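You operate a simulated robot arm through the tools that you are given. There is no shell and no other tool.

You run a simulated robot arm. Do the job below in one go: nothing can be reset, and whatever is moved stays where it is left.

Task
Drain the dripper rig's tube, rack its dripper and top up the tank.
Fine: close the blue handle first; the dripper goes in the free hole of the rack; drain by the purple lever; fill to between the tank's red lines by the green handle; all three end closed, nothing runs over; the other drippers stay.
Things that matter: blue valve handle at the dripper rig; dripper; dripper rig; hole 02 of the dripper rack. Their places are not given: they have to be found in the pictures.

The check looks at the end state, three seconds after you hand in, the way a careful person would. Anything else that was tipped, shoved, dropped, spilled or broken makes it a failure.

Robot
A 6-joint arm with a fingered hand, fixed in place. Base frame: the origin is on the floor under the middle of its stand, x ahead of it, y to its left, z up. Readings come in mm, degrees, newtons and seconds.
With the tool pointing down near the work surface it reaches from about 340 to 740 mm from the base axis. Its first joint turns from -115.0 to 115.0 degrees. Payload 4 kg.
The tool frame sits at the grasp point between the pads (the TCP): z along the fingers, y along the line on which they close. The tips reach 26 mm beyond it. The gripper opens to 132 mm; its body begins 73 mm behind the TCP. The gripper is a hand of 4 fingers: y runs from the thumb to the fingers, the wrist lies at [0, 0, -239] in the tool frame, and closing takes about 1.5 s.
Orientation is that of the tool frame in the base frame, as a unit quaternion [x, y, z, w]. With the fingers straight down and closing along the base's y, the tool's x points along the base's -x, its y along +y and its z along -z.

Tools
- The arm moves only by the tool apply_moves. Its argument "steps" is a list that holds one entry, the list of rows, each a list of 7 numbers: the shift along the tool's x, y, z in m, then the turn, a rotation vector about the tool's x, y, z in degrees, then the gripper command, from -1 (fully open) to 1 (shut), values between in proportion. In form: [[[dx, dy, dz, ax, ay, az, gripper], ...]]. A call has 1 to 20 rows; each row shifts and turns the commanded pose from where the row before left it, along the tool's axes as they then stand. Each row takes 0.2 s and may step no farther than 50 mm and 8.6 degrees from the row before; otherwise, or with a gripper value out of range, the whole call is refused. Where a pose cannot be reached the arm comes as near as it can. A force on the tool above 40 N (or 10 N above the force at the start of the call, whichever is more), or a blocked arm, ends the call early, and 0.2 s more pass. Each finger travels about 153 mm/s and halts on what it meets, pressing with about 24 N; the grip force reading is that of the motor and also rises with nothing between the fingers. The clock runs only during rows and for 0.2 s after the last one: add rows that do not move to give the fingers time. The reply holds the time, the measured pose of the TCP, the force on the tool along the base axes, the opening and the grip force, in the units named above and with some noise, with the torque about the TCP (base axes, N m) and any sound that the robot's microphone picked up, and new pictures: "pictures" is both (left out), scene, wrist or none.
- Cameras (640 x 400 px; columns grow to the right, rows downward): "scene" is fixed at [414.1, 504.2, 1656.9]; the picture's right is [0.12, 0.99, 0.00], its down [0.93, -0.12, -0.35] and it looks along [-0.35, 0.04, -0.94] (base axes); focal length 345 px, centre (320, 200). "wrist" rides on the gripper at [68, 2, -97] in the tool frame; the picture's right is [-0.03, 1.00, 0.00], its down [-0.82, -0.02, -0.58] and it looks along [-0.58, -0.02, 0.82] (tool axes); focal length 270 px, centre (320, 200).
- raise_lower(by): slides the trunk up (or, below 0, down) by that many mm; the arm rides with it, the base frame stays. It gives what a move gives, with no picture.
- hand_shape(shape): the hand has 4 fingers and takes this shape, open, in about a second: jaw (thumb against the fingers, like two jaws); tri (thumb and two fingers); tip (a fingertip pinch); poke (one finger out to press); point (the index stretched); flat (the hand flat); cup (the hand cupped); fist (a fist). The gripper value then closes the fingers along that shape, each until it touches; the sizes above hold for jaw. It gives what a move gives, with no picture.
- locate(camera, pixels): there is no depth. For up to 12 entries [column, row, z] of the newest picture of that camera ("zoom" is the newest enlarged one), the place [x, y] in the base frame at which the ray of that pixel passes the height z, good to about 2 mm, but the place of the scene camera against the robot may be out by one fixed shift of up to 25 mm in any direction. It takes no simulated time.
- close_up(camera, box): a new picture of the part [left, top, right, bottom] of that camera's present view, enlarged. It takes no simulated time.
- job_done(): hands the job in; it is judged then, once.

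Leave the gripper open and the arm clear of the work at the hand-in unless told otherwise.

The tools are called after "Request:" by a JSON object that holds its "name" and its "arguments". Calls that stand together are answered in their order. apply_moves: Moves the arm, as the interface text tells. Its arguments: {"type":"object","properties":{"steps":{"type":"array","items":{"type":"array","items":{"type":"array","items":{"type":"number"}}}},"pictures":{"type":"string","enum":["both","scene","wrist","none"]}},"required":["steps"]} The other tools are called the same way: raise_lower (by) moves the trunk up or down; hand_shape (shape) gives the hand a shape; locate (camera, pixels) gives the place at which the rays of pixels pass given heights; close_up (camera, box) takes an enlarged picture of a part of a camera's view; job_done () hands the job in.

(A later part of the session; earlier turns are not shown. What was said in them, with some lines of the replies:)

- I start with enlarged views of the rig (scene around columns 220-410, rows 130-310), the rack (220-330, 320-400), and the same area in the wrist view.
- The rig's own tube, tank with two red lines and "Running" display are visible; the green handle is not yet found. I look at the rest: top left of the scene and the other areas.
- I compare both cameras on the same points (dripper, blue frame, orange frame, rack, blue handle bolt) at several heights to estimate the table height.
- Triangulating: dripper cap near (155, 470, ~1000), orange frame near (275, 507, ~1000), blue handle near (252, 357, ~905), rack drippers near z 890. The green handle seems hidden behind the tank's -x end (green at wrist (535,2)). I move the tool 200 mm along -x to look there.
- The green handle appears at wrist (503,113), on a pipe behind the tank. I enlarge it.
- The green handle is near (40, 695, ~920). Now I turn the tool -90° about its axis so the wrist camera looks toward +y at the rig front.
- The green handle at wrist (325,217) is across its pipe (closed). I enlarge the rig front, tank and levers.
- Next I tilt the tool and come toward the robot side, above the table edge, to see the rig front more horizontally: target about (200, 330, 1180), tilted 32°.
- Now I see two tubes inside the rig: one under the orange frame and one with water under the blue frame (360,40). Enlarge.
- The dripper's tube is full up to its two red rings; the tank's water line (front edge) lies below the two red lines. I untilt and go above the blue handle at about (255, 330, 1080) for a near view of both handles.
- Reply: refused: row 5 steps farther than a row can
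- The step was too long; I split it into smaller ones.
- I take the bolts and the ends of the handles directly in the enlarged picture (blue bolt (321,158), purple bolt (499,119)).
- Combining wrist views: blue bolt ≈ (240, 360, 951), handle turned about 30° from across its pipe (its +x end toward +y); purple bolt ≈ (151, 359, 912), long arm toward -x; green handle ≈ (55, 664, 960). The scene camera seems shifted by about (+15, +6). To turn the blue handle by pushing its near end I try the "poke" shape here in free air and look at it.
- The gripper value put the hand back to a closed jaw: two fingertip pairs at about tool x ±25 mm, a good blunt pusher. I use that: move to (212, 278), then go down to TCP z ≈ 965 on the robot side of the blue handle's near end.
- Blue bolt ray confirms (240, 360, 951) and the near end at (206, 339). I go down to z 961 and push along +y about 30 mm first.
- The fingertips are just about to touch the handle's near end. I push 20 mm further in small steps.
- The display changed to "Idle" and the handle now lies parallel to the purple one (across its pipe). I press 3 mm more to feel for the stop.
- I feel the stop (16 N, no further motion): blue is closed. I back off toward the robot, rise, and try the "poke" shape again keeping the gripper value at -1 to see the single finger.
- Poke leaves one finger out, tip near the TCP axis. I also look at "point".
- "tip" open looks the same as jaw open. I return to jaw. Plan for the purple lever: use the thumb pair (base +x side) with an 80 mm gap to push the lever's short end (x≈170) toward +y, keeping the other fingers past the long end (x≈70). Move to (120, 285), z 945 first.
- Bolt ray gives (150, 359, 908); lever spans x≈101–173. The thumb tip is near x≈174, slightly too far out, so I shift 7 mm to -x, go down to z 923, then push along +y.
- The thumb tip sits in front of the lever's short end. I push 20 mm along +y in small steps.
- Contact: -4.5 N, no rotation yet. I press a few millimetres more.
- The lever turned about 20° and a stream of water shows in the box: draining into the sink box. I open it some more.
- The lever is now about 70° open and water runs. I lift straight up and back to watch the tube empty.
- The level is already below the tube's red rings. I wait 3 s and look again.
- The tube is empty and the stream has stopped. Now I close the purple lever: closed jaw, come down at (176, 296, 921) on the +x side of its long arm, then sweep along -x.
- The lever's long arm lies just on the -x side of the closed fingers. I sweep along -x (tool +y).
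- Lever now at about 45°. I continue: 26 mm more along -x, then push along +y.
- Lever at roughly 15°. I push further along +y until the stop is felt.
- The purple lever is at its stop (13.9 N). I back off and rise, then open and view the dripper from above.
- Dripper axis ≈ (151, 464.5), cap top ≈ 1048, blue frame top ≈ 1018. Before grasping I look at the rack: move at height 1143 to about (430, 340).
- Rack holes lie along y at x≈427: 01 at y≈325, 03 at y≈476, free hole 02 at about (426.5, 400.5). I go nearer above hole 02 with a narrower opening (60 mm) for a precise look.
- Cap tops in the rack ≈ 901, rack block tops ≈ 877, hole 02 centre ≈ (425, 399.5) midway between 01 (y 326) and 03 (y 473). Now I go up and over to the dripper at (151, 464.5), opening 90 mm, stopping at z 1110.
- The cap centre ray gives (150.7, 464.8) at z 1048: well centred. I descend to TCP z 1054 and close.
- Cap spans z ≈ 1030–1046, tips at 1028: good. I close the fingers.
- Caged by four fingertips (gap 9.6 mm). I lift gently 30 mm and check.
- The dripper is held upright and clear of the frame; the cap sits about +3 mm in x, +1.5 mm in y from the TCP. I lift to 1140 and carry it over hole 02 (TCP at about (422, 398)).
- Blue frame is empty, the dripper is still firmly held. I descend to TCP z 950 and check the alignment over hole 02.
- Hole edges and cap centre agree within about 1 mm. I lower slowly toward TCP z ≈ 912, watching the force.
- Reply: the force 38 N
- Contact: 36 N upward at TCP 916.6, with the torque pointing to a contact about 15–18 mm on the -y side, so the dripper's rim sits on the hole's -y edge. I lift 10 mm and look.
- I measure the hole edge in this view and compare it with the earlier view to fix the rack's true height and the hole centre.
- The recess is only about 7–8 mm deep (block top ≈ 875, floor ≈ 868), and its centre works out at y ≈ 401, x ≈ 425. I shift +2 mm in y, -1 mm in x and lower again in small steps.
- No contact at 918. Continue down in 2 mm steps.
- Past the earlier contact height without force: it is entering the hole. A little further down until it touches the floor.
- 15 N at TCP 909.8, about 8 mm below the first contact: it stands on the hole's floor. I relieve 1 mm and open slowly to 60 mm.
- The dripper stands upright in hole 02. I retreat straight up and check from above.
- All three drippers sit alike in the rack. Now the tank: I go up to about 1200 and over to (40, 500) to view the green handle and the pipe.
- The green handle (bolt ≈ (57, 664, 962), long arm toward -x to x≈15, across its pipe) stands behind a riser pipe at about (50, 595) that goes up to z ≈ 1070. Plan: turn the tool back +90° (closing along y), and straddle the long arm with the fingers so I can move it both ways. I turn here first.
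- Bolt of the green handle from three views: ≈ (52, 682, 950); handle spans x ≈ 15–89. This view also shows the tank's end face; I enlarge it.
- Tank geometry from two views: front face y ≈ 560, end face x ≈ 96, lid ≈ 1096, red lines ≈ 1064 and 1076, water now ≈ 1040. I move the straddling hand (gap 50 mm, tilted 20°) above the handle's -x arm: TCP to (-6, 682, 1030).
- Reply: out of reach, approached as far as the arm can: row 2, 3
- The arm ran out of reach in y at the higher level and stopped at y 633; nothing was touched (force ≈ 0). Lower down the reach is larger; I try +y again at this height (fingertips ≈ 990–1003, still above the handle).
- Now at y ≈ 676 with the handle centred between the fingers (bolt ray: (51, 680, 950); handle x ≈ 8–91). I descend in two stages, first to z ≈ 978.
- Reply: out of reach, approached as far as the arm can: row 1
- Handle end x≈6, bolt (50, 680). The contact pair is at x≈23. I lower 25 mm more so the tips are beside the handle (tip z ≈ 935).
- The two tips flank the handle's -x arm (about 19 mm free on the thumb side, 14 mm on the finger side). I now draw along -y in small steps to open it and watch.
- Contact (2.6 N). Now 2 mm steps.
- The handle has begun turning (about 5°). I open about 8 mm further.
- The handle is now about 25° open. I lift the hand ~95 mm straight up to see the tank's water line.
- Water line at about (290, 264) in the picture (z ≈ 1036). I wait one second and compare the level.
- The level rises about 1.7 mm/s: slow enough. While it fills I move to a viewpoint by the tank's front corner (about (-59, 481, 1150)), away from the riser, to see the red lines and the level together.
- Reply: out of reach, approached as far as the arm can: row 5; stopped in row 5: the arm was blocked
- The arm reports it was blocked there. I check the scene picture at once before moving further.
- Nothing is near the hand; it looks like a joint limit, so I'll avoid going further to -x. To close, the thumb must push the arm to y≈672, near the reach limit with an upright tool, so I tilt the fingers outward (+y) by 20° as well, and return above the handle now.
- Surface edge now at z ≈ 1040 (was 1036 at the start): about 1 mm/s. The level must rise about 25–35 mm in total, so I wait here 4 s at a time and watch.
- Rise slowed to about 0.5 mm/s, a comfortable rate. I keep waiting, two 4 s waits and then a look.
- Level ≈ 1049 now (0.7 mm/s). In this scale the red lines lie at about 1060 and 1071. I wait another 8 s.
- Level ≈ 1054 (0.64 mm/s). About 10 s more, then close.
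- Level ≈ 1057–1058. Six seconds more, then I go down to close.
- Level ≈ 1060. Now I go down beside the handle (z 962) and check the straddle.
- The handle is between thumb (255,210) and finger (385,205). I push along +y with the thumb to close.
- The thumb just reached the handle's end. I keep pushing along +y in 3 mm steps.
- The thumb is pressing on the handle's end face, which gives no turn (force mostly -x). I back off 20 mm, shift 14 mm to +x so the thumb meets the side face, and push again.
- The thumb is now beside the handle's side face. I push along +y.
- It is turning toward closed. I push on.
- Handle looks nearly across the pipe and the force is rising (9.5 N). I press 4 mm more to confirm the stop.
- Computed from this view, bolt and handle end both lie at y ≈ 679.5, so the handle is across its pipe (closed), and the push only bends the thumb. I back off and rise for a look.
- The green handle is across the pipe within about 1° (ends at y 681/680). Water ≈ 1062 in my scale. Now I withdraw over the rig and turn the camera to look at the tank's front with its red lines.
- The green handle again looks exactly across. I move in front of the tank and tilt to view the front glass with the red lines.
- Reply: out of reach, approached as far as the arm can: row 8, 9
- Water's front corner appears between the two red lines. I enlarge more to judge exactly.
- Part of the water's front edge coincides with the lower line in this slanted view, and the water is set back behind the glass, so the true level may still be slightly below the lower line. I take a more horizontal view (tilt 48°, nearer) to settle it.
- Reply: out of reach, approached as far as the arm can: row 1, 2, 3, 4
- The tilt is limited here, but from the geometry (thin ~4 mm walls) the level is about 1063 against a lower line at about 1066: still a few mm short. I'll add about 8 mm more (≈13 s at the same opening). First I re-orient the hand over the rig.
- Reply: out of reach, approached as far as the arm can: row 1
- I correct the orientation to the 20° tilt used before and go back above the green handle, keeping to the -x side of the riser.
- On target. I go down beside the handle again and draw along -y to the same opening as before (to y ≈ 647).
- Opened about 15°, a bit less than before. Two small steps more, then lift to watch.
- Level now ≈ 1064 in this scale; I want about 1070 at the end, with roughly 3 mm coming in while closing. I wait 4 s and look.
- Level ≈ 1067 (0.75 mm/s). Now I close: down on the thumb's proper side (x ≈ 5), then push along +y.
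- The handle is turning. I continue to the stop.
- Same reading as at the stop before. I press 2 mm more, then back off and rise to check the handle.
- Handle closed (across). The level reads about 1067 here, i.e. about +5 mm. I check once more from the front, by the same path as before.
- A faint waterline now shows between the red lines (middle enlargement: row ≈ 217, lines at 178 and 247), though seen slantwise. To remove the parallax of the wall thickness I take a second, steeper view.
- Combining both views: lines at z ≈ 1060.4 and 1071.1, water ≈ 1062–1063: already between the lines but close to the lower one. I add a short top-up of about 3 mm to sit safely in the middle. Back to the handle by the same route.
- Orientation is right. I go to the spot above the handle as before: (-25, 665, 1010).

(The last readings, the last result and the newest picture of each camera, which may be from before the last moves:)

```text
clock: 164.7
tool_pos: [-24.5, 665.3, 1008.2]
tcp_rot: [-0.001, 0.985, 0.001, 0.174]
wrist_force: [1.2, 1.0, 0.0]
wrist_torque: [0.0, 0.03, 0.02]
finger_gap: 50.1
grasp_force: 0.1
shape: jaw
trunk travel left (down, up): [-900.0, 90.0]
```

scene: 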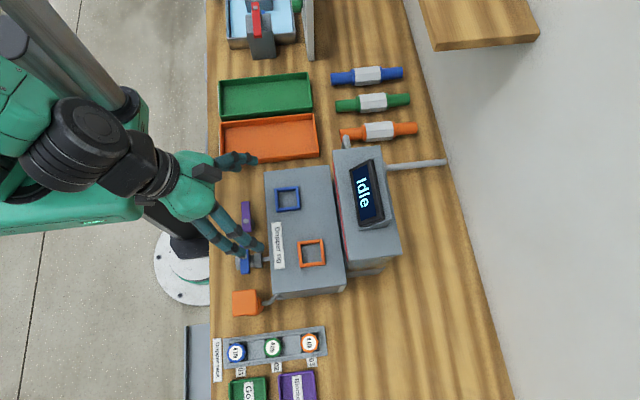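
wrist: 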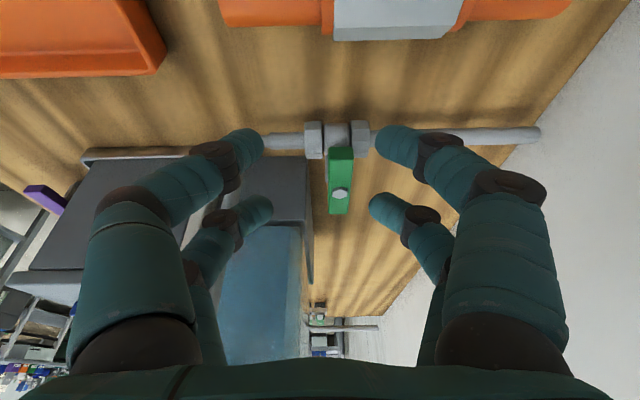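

Same picture as before. I open to the same angle, lift and tilt in one go, without waiting.

Request:
{"name": "apply_moves", "arguments": {"steps": [[[0.0021, 0.00275, 0.0296, 0, 0, 0, 0.242], [0.0021, 0.00275, 0.0296, 0, 0, 0, 0.242], [0, -0.006, 0, 0, 0, 0, 0.242], [0, -0.006, 0, 0, 0, 0, 0.242], [0, -0.003, 0, 0, 0, 0, 0.242], [0, -0.003, 0, 0, 0, 0, 0.242], [0, -0.003, 0, 0, 0, 0, 0.242], [0, -0.003, 0, 0, 0, 0, 0.242], [0, -0.002, 0, 0, 0, 0, 0.242], [0, -0.002, 0, 0, 0, 0, 0.242], [-0.0103, 0.004, -0.0282, 0, 0, 0, 0.242], [-0.0118, 0.003, -0.0325, 0, 0, 0, 0.242], [-0.0118, 0.003, -0.0325, 0, 0, 0, 0.242], [0, 0, 0, -6.6, 0, 2.4, 0.242], [0, 0, 0, -6.6, 0, 2.4, 0.242], [0, 0, 0, -5.6, 0, 2.05, 0.242]]], "pictures": "wrist"}}

Request:
{"name": "close_up", "arguments": {"camera": "wrist", "box": [200, 200, 360, 370]}}

```text
clock: 168.1
tool_pos: [-9.0, 652.5, 1051.7]
tcp_rot: [0.029, 0.97, 0.173, 0.171]
wrist_force: [-1.0, -1.2, 0.1]
wrist_torque: [-0.01, 0.0, -0.01]
finger_gap: 50.2
grasp_force: 0.0
shape: jaw
trunk travel left (down, up): [-900.0, 90.0]
```

wrist: 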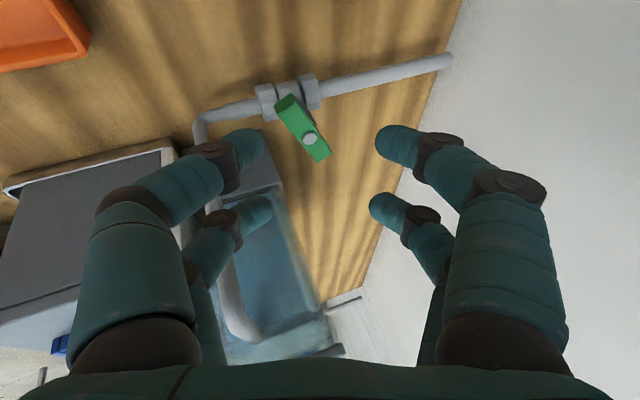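

```text
2.35 times, centred on (280, 285) of wrist
```

zoom: 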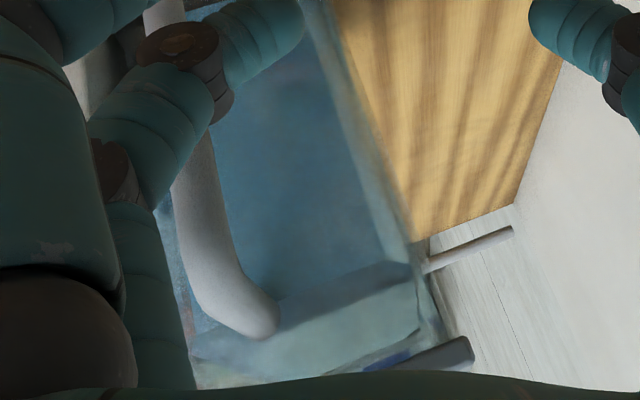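

Level ≈ +1.5 mm already. Now close at once with the same moves.

Request:
{"name": "apply_moves", "arguments": {"steps": [[[0.0146, 0.0004, 0.0402, 0, 0, 0, 0.242], [0.0015, -0.0154, 0.0445, 0, 0, 0, 0.242], [0.0007, 0.0056, 0.0019, 0, 0, 0, 0.242], [0.0006, 0.0047, 0.0016, 0, 0, 0, 0.242], [0.0006, 0.0047, 0.0016, 0, 0, 0, 0.242], [0.0005, 0.0038, 0.0013, 0, 0, 0, 0.242], [0.0005, 0.0038, 0.0013, 0, 0, 0, 0.242], [0.0005, 0.0038, 0.0013, 0, 0, 0, 0.242]]], "pictures": "wrist"}}

Request:
{"name": "apply_moves", "arguments": {"steps": [[[0.0005, 0.0038, 0.0013, 0, 0, 0, 0.242], [0.0005, 0.0038, 0.0013, 0, 0, 0, 0.242], [0.00035, 0.0028, 0.001, 0, 0, 0, 0.242], [0.00025, 0.0019, 0.00065, 0, 0, 0, 0.242], [0, 0, 0, 0, 0, 0, 0.242]]], "pictures": "wrist"}}

Request:
{"name": "close_up", "arguments": {"camera": "wrist", "box": [200, 130, 420, 280]}}

```text
clock: 169.9
tool_pos: [5.4, 694.4, 966.2]
tcp_rot: [0.029, 0.97, 0.172, 0.172]
wrist_force: [-1.9, -5.7, 1.1]
wrist_torque: [-0.12, 0.07, -0.16]
finger_gap: 52.5
grasp_force: 0.0
shape: jaw
trunk travel left (down, up): [-900.0, 90.0]
```

wrist: 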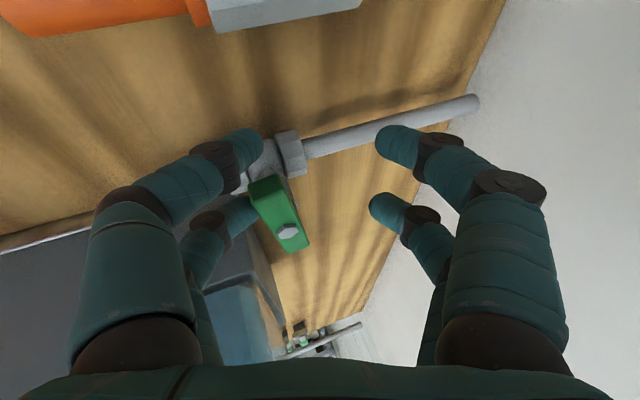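

```text
clock: 171.1
tool_pos: [5.0, 708.4, 967.6]
tcp_rot: [0.029, 0.969, 0.173, 0.172]
wrist_force: [-4.4, -11.6, 6.2]
wrist_torque: [-0.51, 0.0, -0.46]
finger_gap: 55.1
grasp_force: 0.1
shape: jaw
trunk travel left (down, up): [-900.0, 90.0]
```

wrist: 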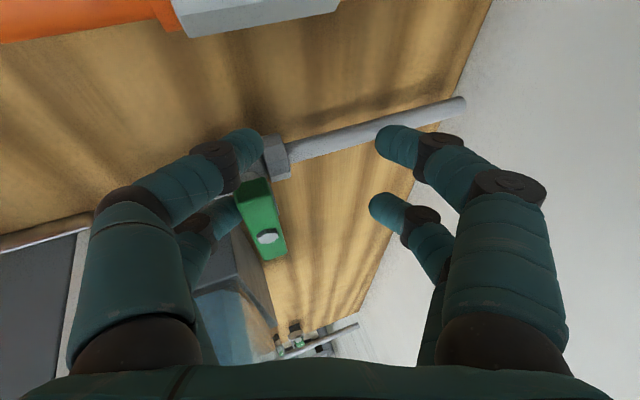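

```text
2.67 times, centred on (310, 205) of wrist
```

zoom: 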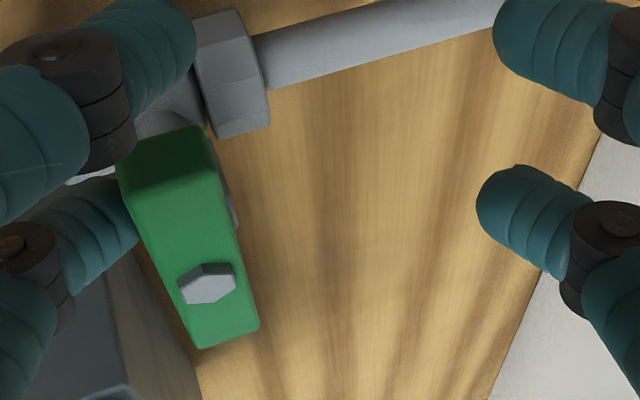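

At the stop again (11.6 N). I back off, rise, and return to the front view for the final check.

Request:
{"name": "apply_moves", "arguments": {"steps": [[[-0.0012, -0.0094, -0.0032, 0, 0, 0, 0.242], [-0.0008, -0.0066, -0.0022, 0, 0, 0, 0.242], [-0.0125, 0.0133, -0.0355, 0, 0, 0, 0.242], [-0.0125, 0.0133, -0.0355, 0, 0, 0, 0.242], [0, -0.02, 0, 0, 0, 0, 0.242], [0, 0, 0, 0, 0, 0, 0.242]]], "pictures": "wrist"}}

Request:
{"name": "close_up", "arguments": {"camera": "wrist", "box": [180, 60, 420, 210]}}

```text
clock: 172.5
tool_pos: [3.7, 674.0, 1039.5]
tcp_rot: [0.029, 0.97, 0.172, 0.17]
wrist_force: [0.7, -0.3, 0.3]
wrist_torque: [-0.02, 0.04, 0.0]
finger_gap: 50.4
grasp_force: 0.2
shape: jaw
trunk travel left (down, up): [-900.0, 90.0]
```

wrist: 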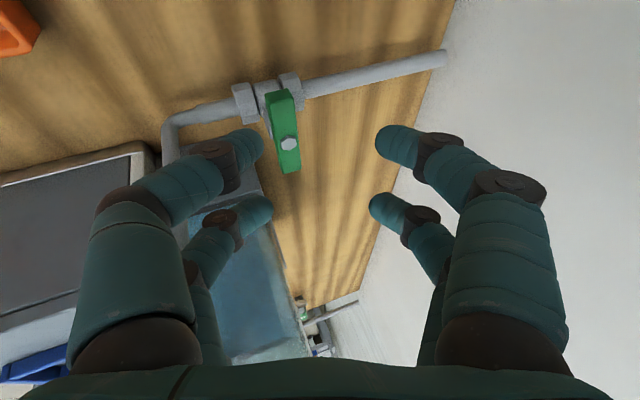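

```text
2.67 times, centred on (300, 135) of wrist
```

zoom: 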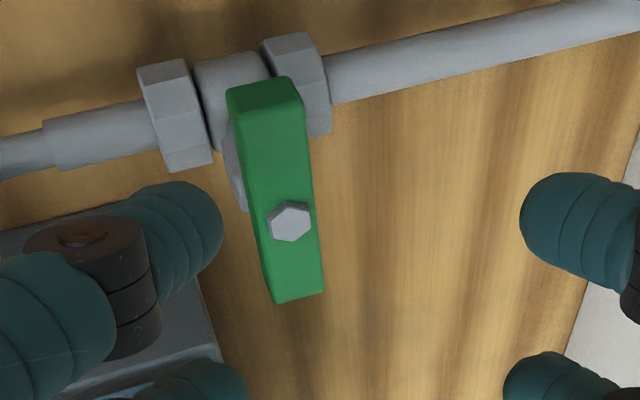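

The green handle is across the pipe exactly as after the previous closing. Now to the front view for the level.

Request:
{"name": "apply_moves", "arguments": {"steps": [[[0.0086, 0.0056, -0.0349, 0, 0, 0, 0.242], [-0.009, -0.0226, -0.0395, 6.6, 0, -2.4, 0.242], [-0.012, -0.029, -0.034, 6.6, 0, -2.4, 0.242], [0, 0, 0, 5.6, 0, -2.05, 0.242], [-0.0222, -0.04, -0.0026, 0, 7, 0, 0.242], [-0.0222, -0.04, -0.0026, 0, 7, 0, 0.242], [-0.0222, -0.04, -0.0026, 0, 6, 0, 0.242], [0, 0, 0, 0, 0, -8.2, -1], [0, 0, 0, 0, 0, -8.2, -1], [0, 0, 0, 0, 0, -8.2, -1], [0, 0, 0, 0, 0, -8.2, -1], [0, 0, 0, 0, 0, -8.2, -1], [0, 0, 0, 0, 0, -8.2, -1], [0, 0, 0, 0, 0, -8.2, -1], [0, 0, 0, 0, 0, -8.2, -1], [0, 0, 0, 0, 0, -8.2, -1], [0, 0, 0, 0, 0, -8.2, -1], [0, 0, 0, 0, 0, -8.0, -1], [0, 0, 0, 0, 0, 0, -1]]], "pictures": "none"}}

Request:
{"name": "apply_moves", "arguments": {"steps": [[[0.02, -0.0391, -0.001, 0, 0, 0, -1], [0.02, -0.0391, -0.001, 0, 0, 0, -1], [0.02, -0.0391, -0.001, 0, 0, 0, -1], [0.02, -0.0391, -0.001, 0, 0, 0, -1], [0, 0, 0, 0, -8, 0, -1], [0, 0, 0, 0, -8, 0, -1], [0, 0, 0, 0, -8, 0, -1], [0, 0, 0, 0, -6, 0, -1], [0, 0, 0, 0, 0, 0, -1]]]}}

Request:
{"name": "close_up", "arguments": {"camera": "wrist", "box": [295, 165, 345, 215]}}

Request:
{"name": "close_up", "arguments": {"camera": "wrist", "box": [368, 170, 418, 220]}}

```text
clock: 176.5
tool_pos: [41.9, 476.2, 1149.1]
tcp_rot: [0.709, -0.705, 0.0, -0.001]
wrist_force: [-1.0, 0.5, 0.6]
wrist_torque: [-0.01, -0.02, -0.02]
finger_gap: 131.9
grasp_force: 0.0
shape: jaw
trunk travel left (down, up): [-900.0, 90.0]
```

```text
clock: 178.5
tool_pos: [198.8, 396.6, 1154.6]
tcp_rot: [0.683, -0.682, -0.183, -0.184]
wrist_force: [0.1, -0.1, 0.2]
wrist_torque: [-0.02, 0.0, -0.01]
finger_gap: 131.9
grasp_force: 0.0
shape: jaw
trunk travel left (down, up): [-900.0, 90.0]
```

scene: 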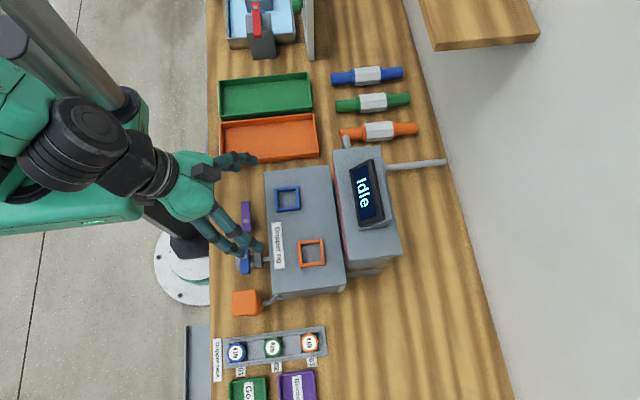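
wrist: 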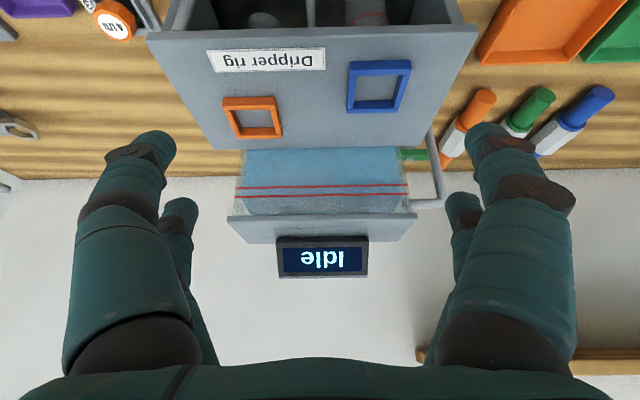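

```text
8.00 times, centred on (320, 190) of wrist
```

zoom: 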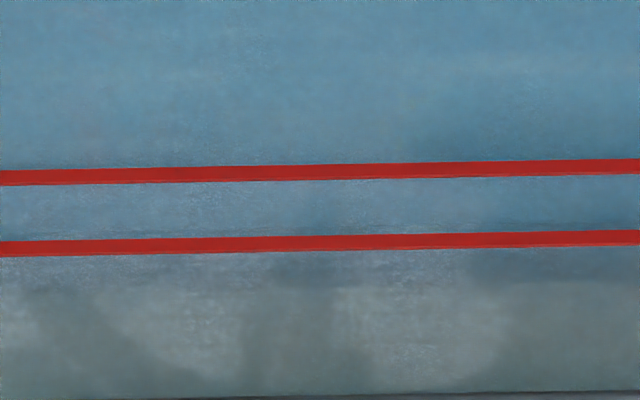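

```text
8.00 times, centred on (393, 195) of wrist
```

zoom: 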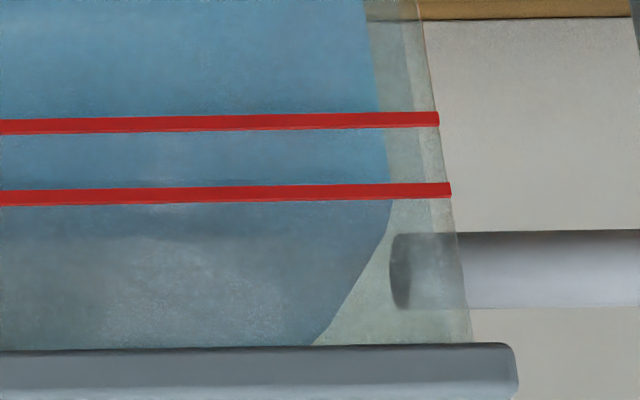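

The waterline now lies mid-way between the red lines (about +5 of 11 mm after correcting for the wall). I untilt, rise to about the starting pose and make a last check of everything.

Request:
{"name": "apply_moves", "arguments": {"steps": [[[0, 0, -0.03, 0, 8, 0, -1], [0, 0, -0.03, 0, 8, 0, -1], [0, 0, -0.02, 0, 8, 0, -1], [0, 0, -0.02, 0, 6, 0, -1], [0.01, 0, -0.04, 0, 0, 0, -1], [0.01, 0, -0.02, 0, 0, 0, -1], [0, 0, 0, 0, 0, 0, -1]]]}}

Request:
{"name": "close_up", "arguments": {"camera": "wrist", "box": [80, 20, 420, 230]}}

Request:
{"name": "close_up", "arguments": {"camera": "scene", "box": [200, 130, 460, 380]}}

```text
clock: 180.1
tool_pos: [200.5, 343.2, 1306.9]
tcp_rot: [0.709, -0.706, 0.0, -0.001]
wrist_force: [-0.6, -0.4, 0.6]
wrist_torque: [0.01, 0.03, -0.02]
finger_gap: 131.7
grasp_force: 0.1
shape: jaw
trunk travel left (down, up): [-900.0, 90.0]
```

scene: 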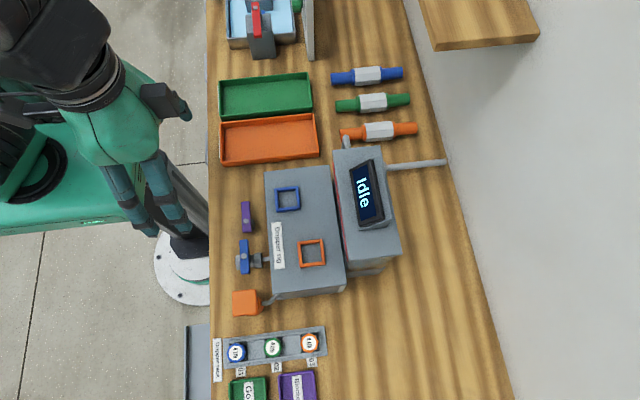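
wrist: 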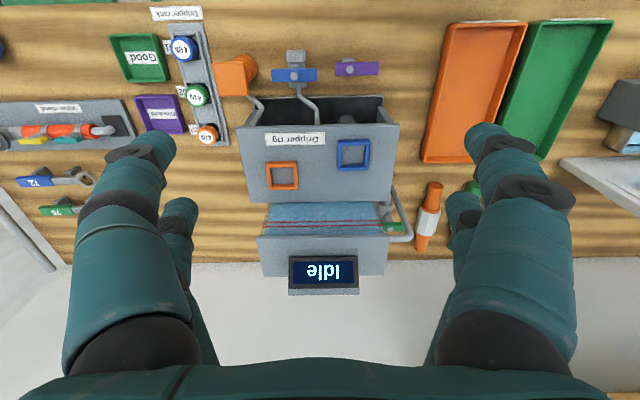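

```text
1.88 times, centred on (250, 125) of wrist
```

zoom: 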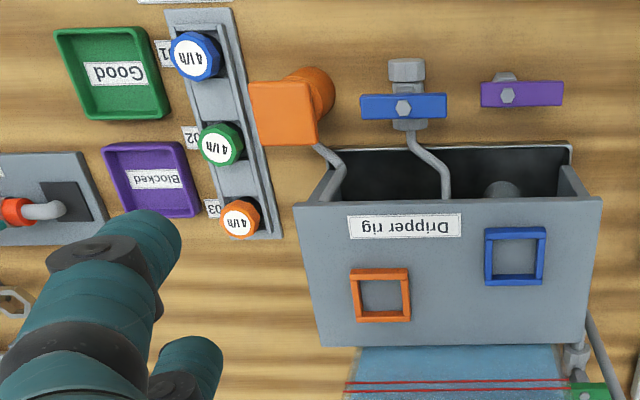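

```text
1.60 times, centred on (330, 255) of scene
```

zoom: 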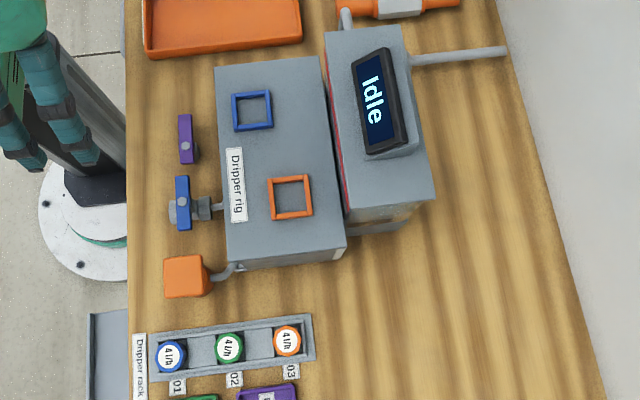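

All three handles lie across their pipes. The blue-frame tube is empty, the green dripper is in hole 02 with the other two untouched, and the tank level is between the red lines. The hand is open and clear at z ≈ 1307, so I hand in.

Request:
{"name": "job_done", "arguments": {}}

```text
The job is handed in.
```

I've handed the job in; no verdict came back, so this is what I saw at the end.

- **Blue handle:** closed first, pushed to its stop. The display changed from "Running" to "Idle" as it closed.
- **Tube:** drained with the purple lever until it was empty and the stream stopped. The lever is closed against its stop.
- **Dripper:** standing upright in hole 02 of the rack, seated like its neighbours. The drippers in 01 and 03 weren't touched. On the first try at hole 02 it caught the edge with about 36 N; I lifted it, shifted it 2 mm, and it went in cleanly.
- **Tank:** filled in three short openings of the green handle. The level is about 5 mm above the lower red line, and the lines are about 11 mm apart. That is worked out from camera views through the glass, so it could be off by about 1.5 mm. Green is closed.

I saw no water outside the tank or the rig's sink. The gripper is open and the arm is clear above the bench.
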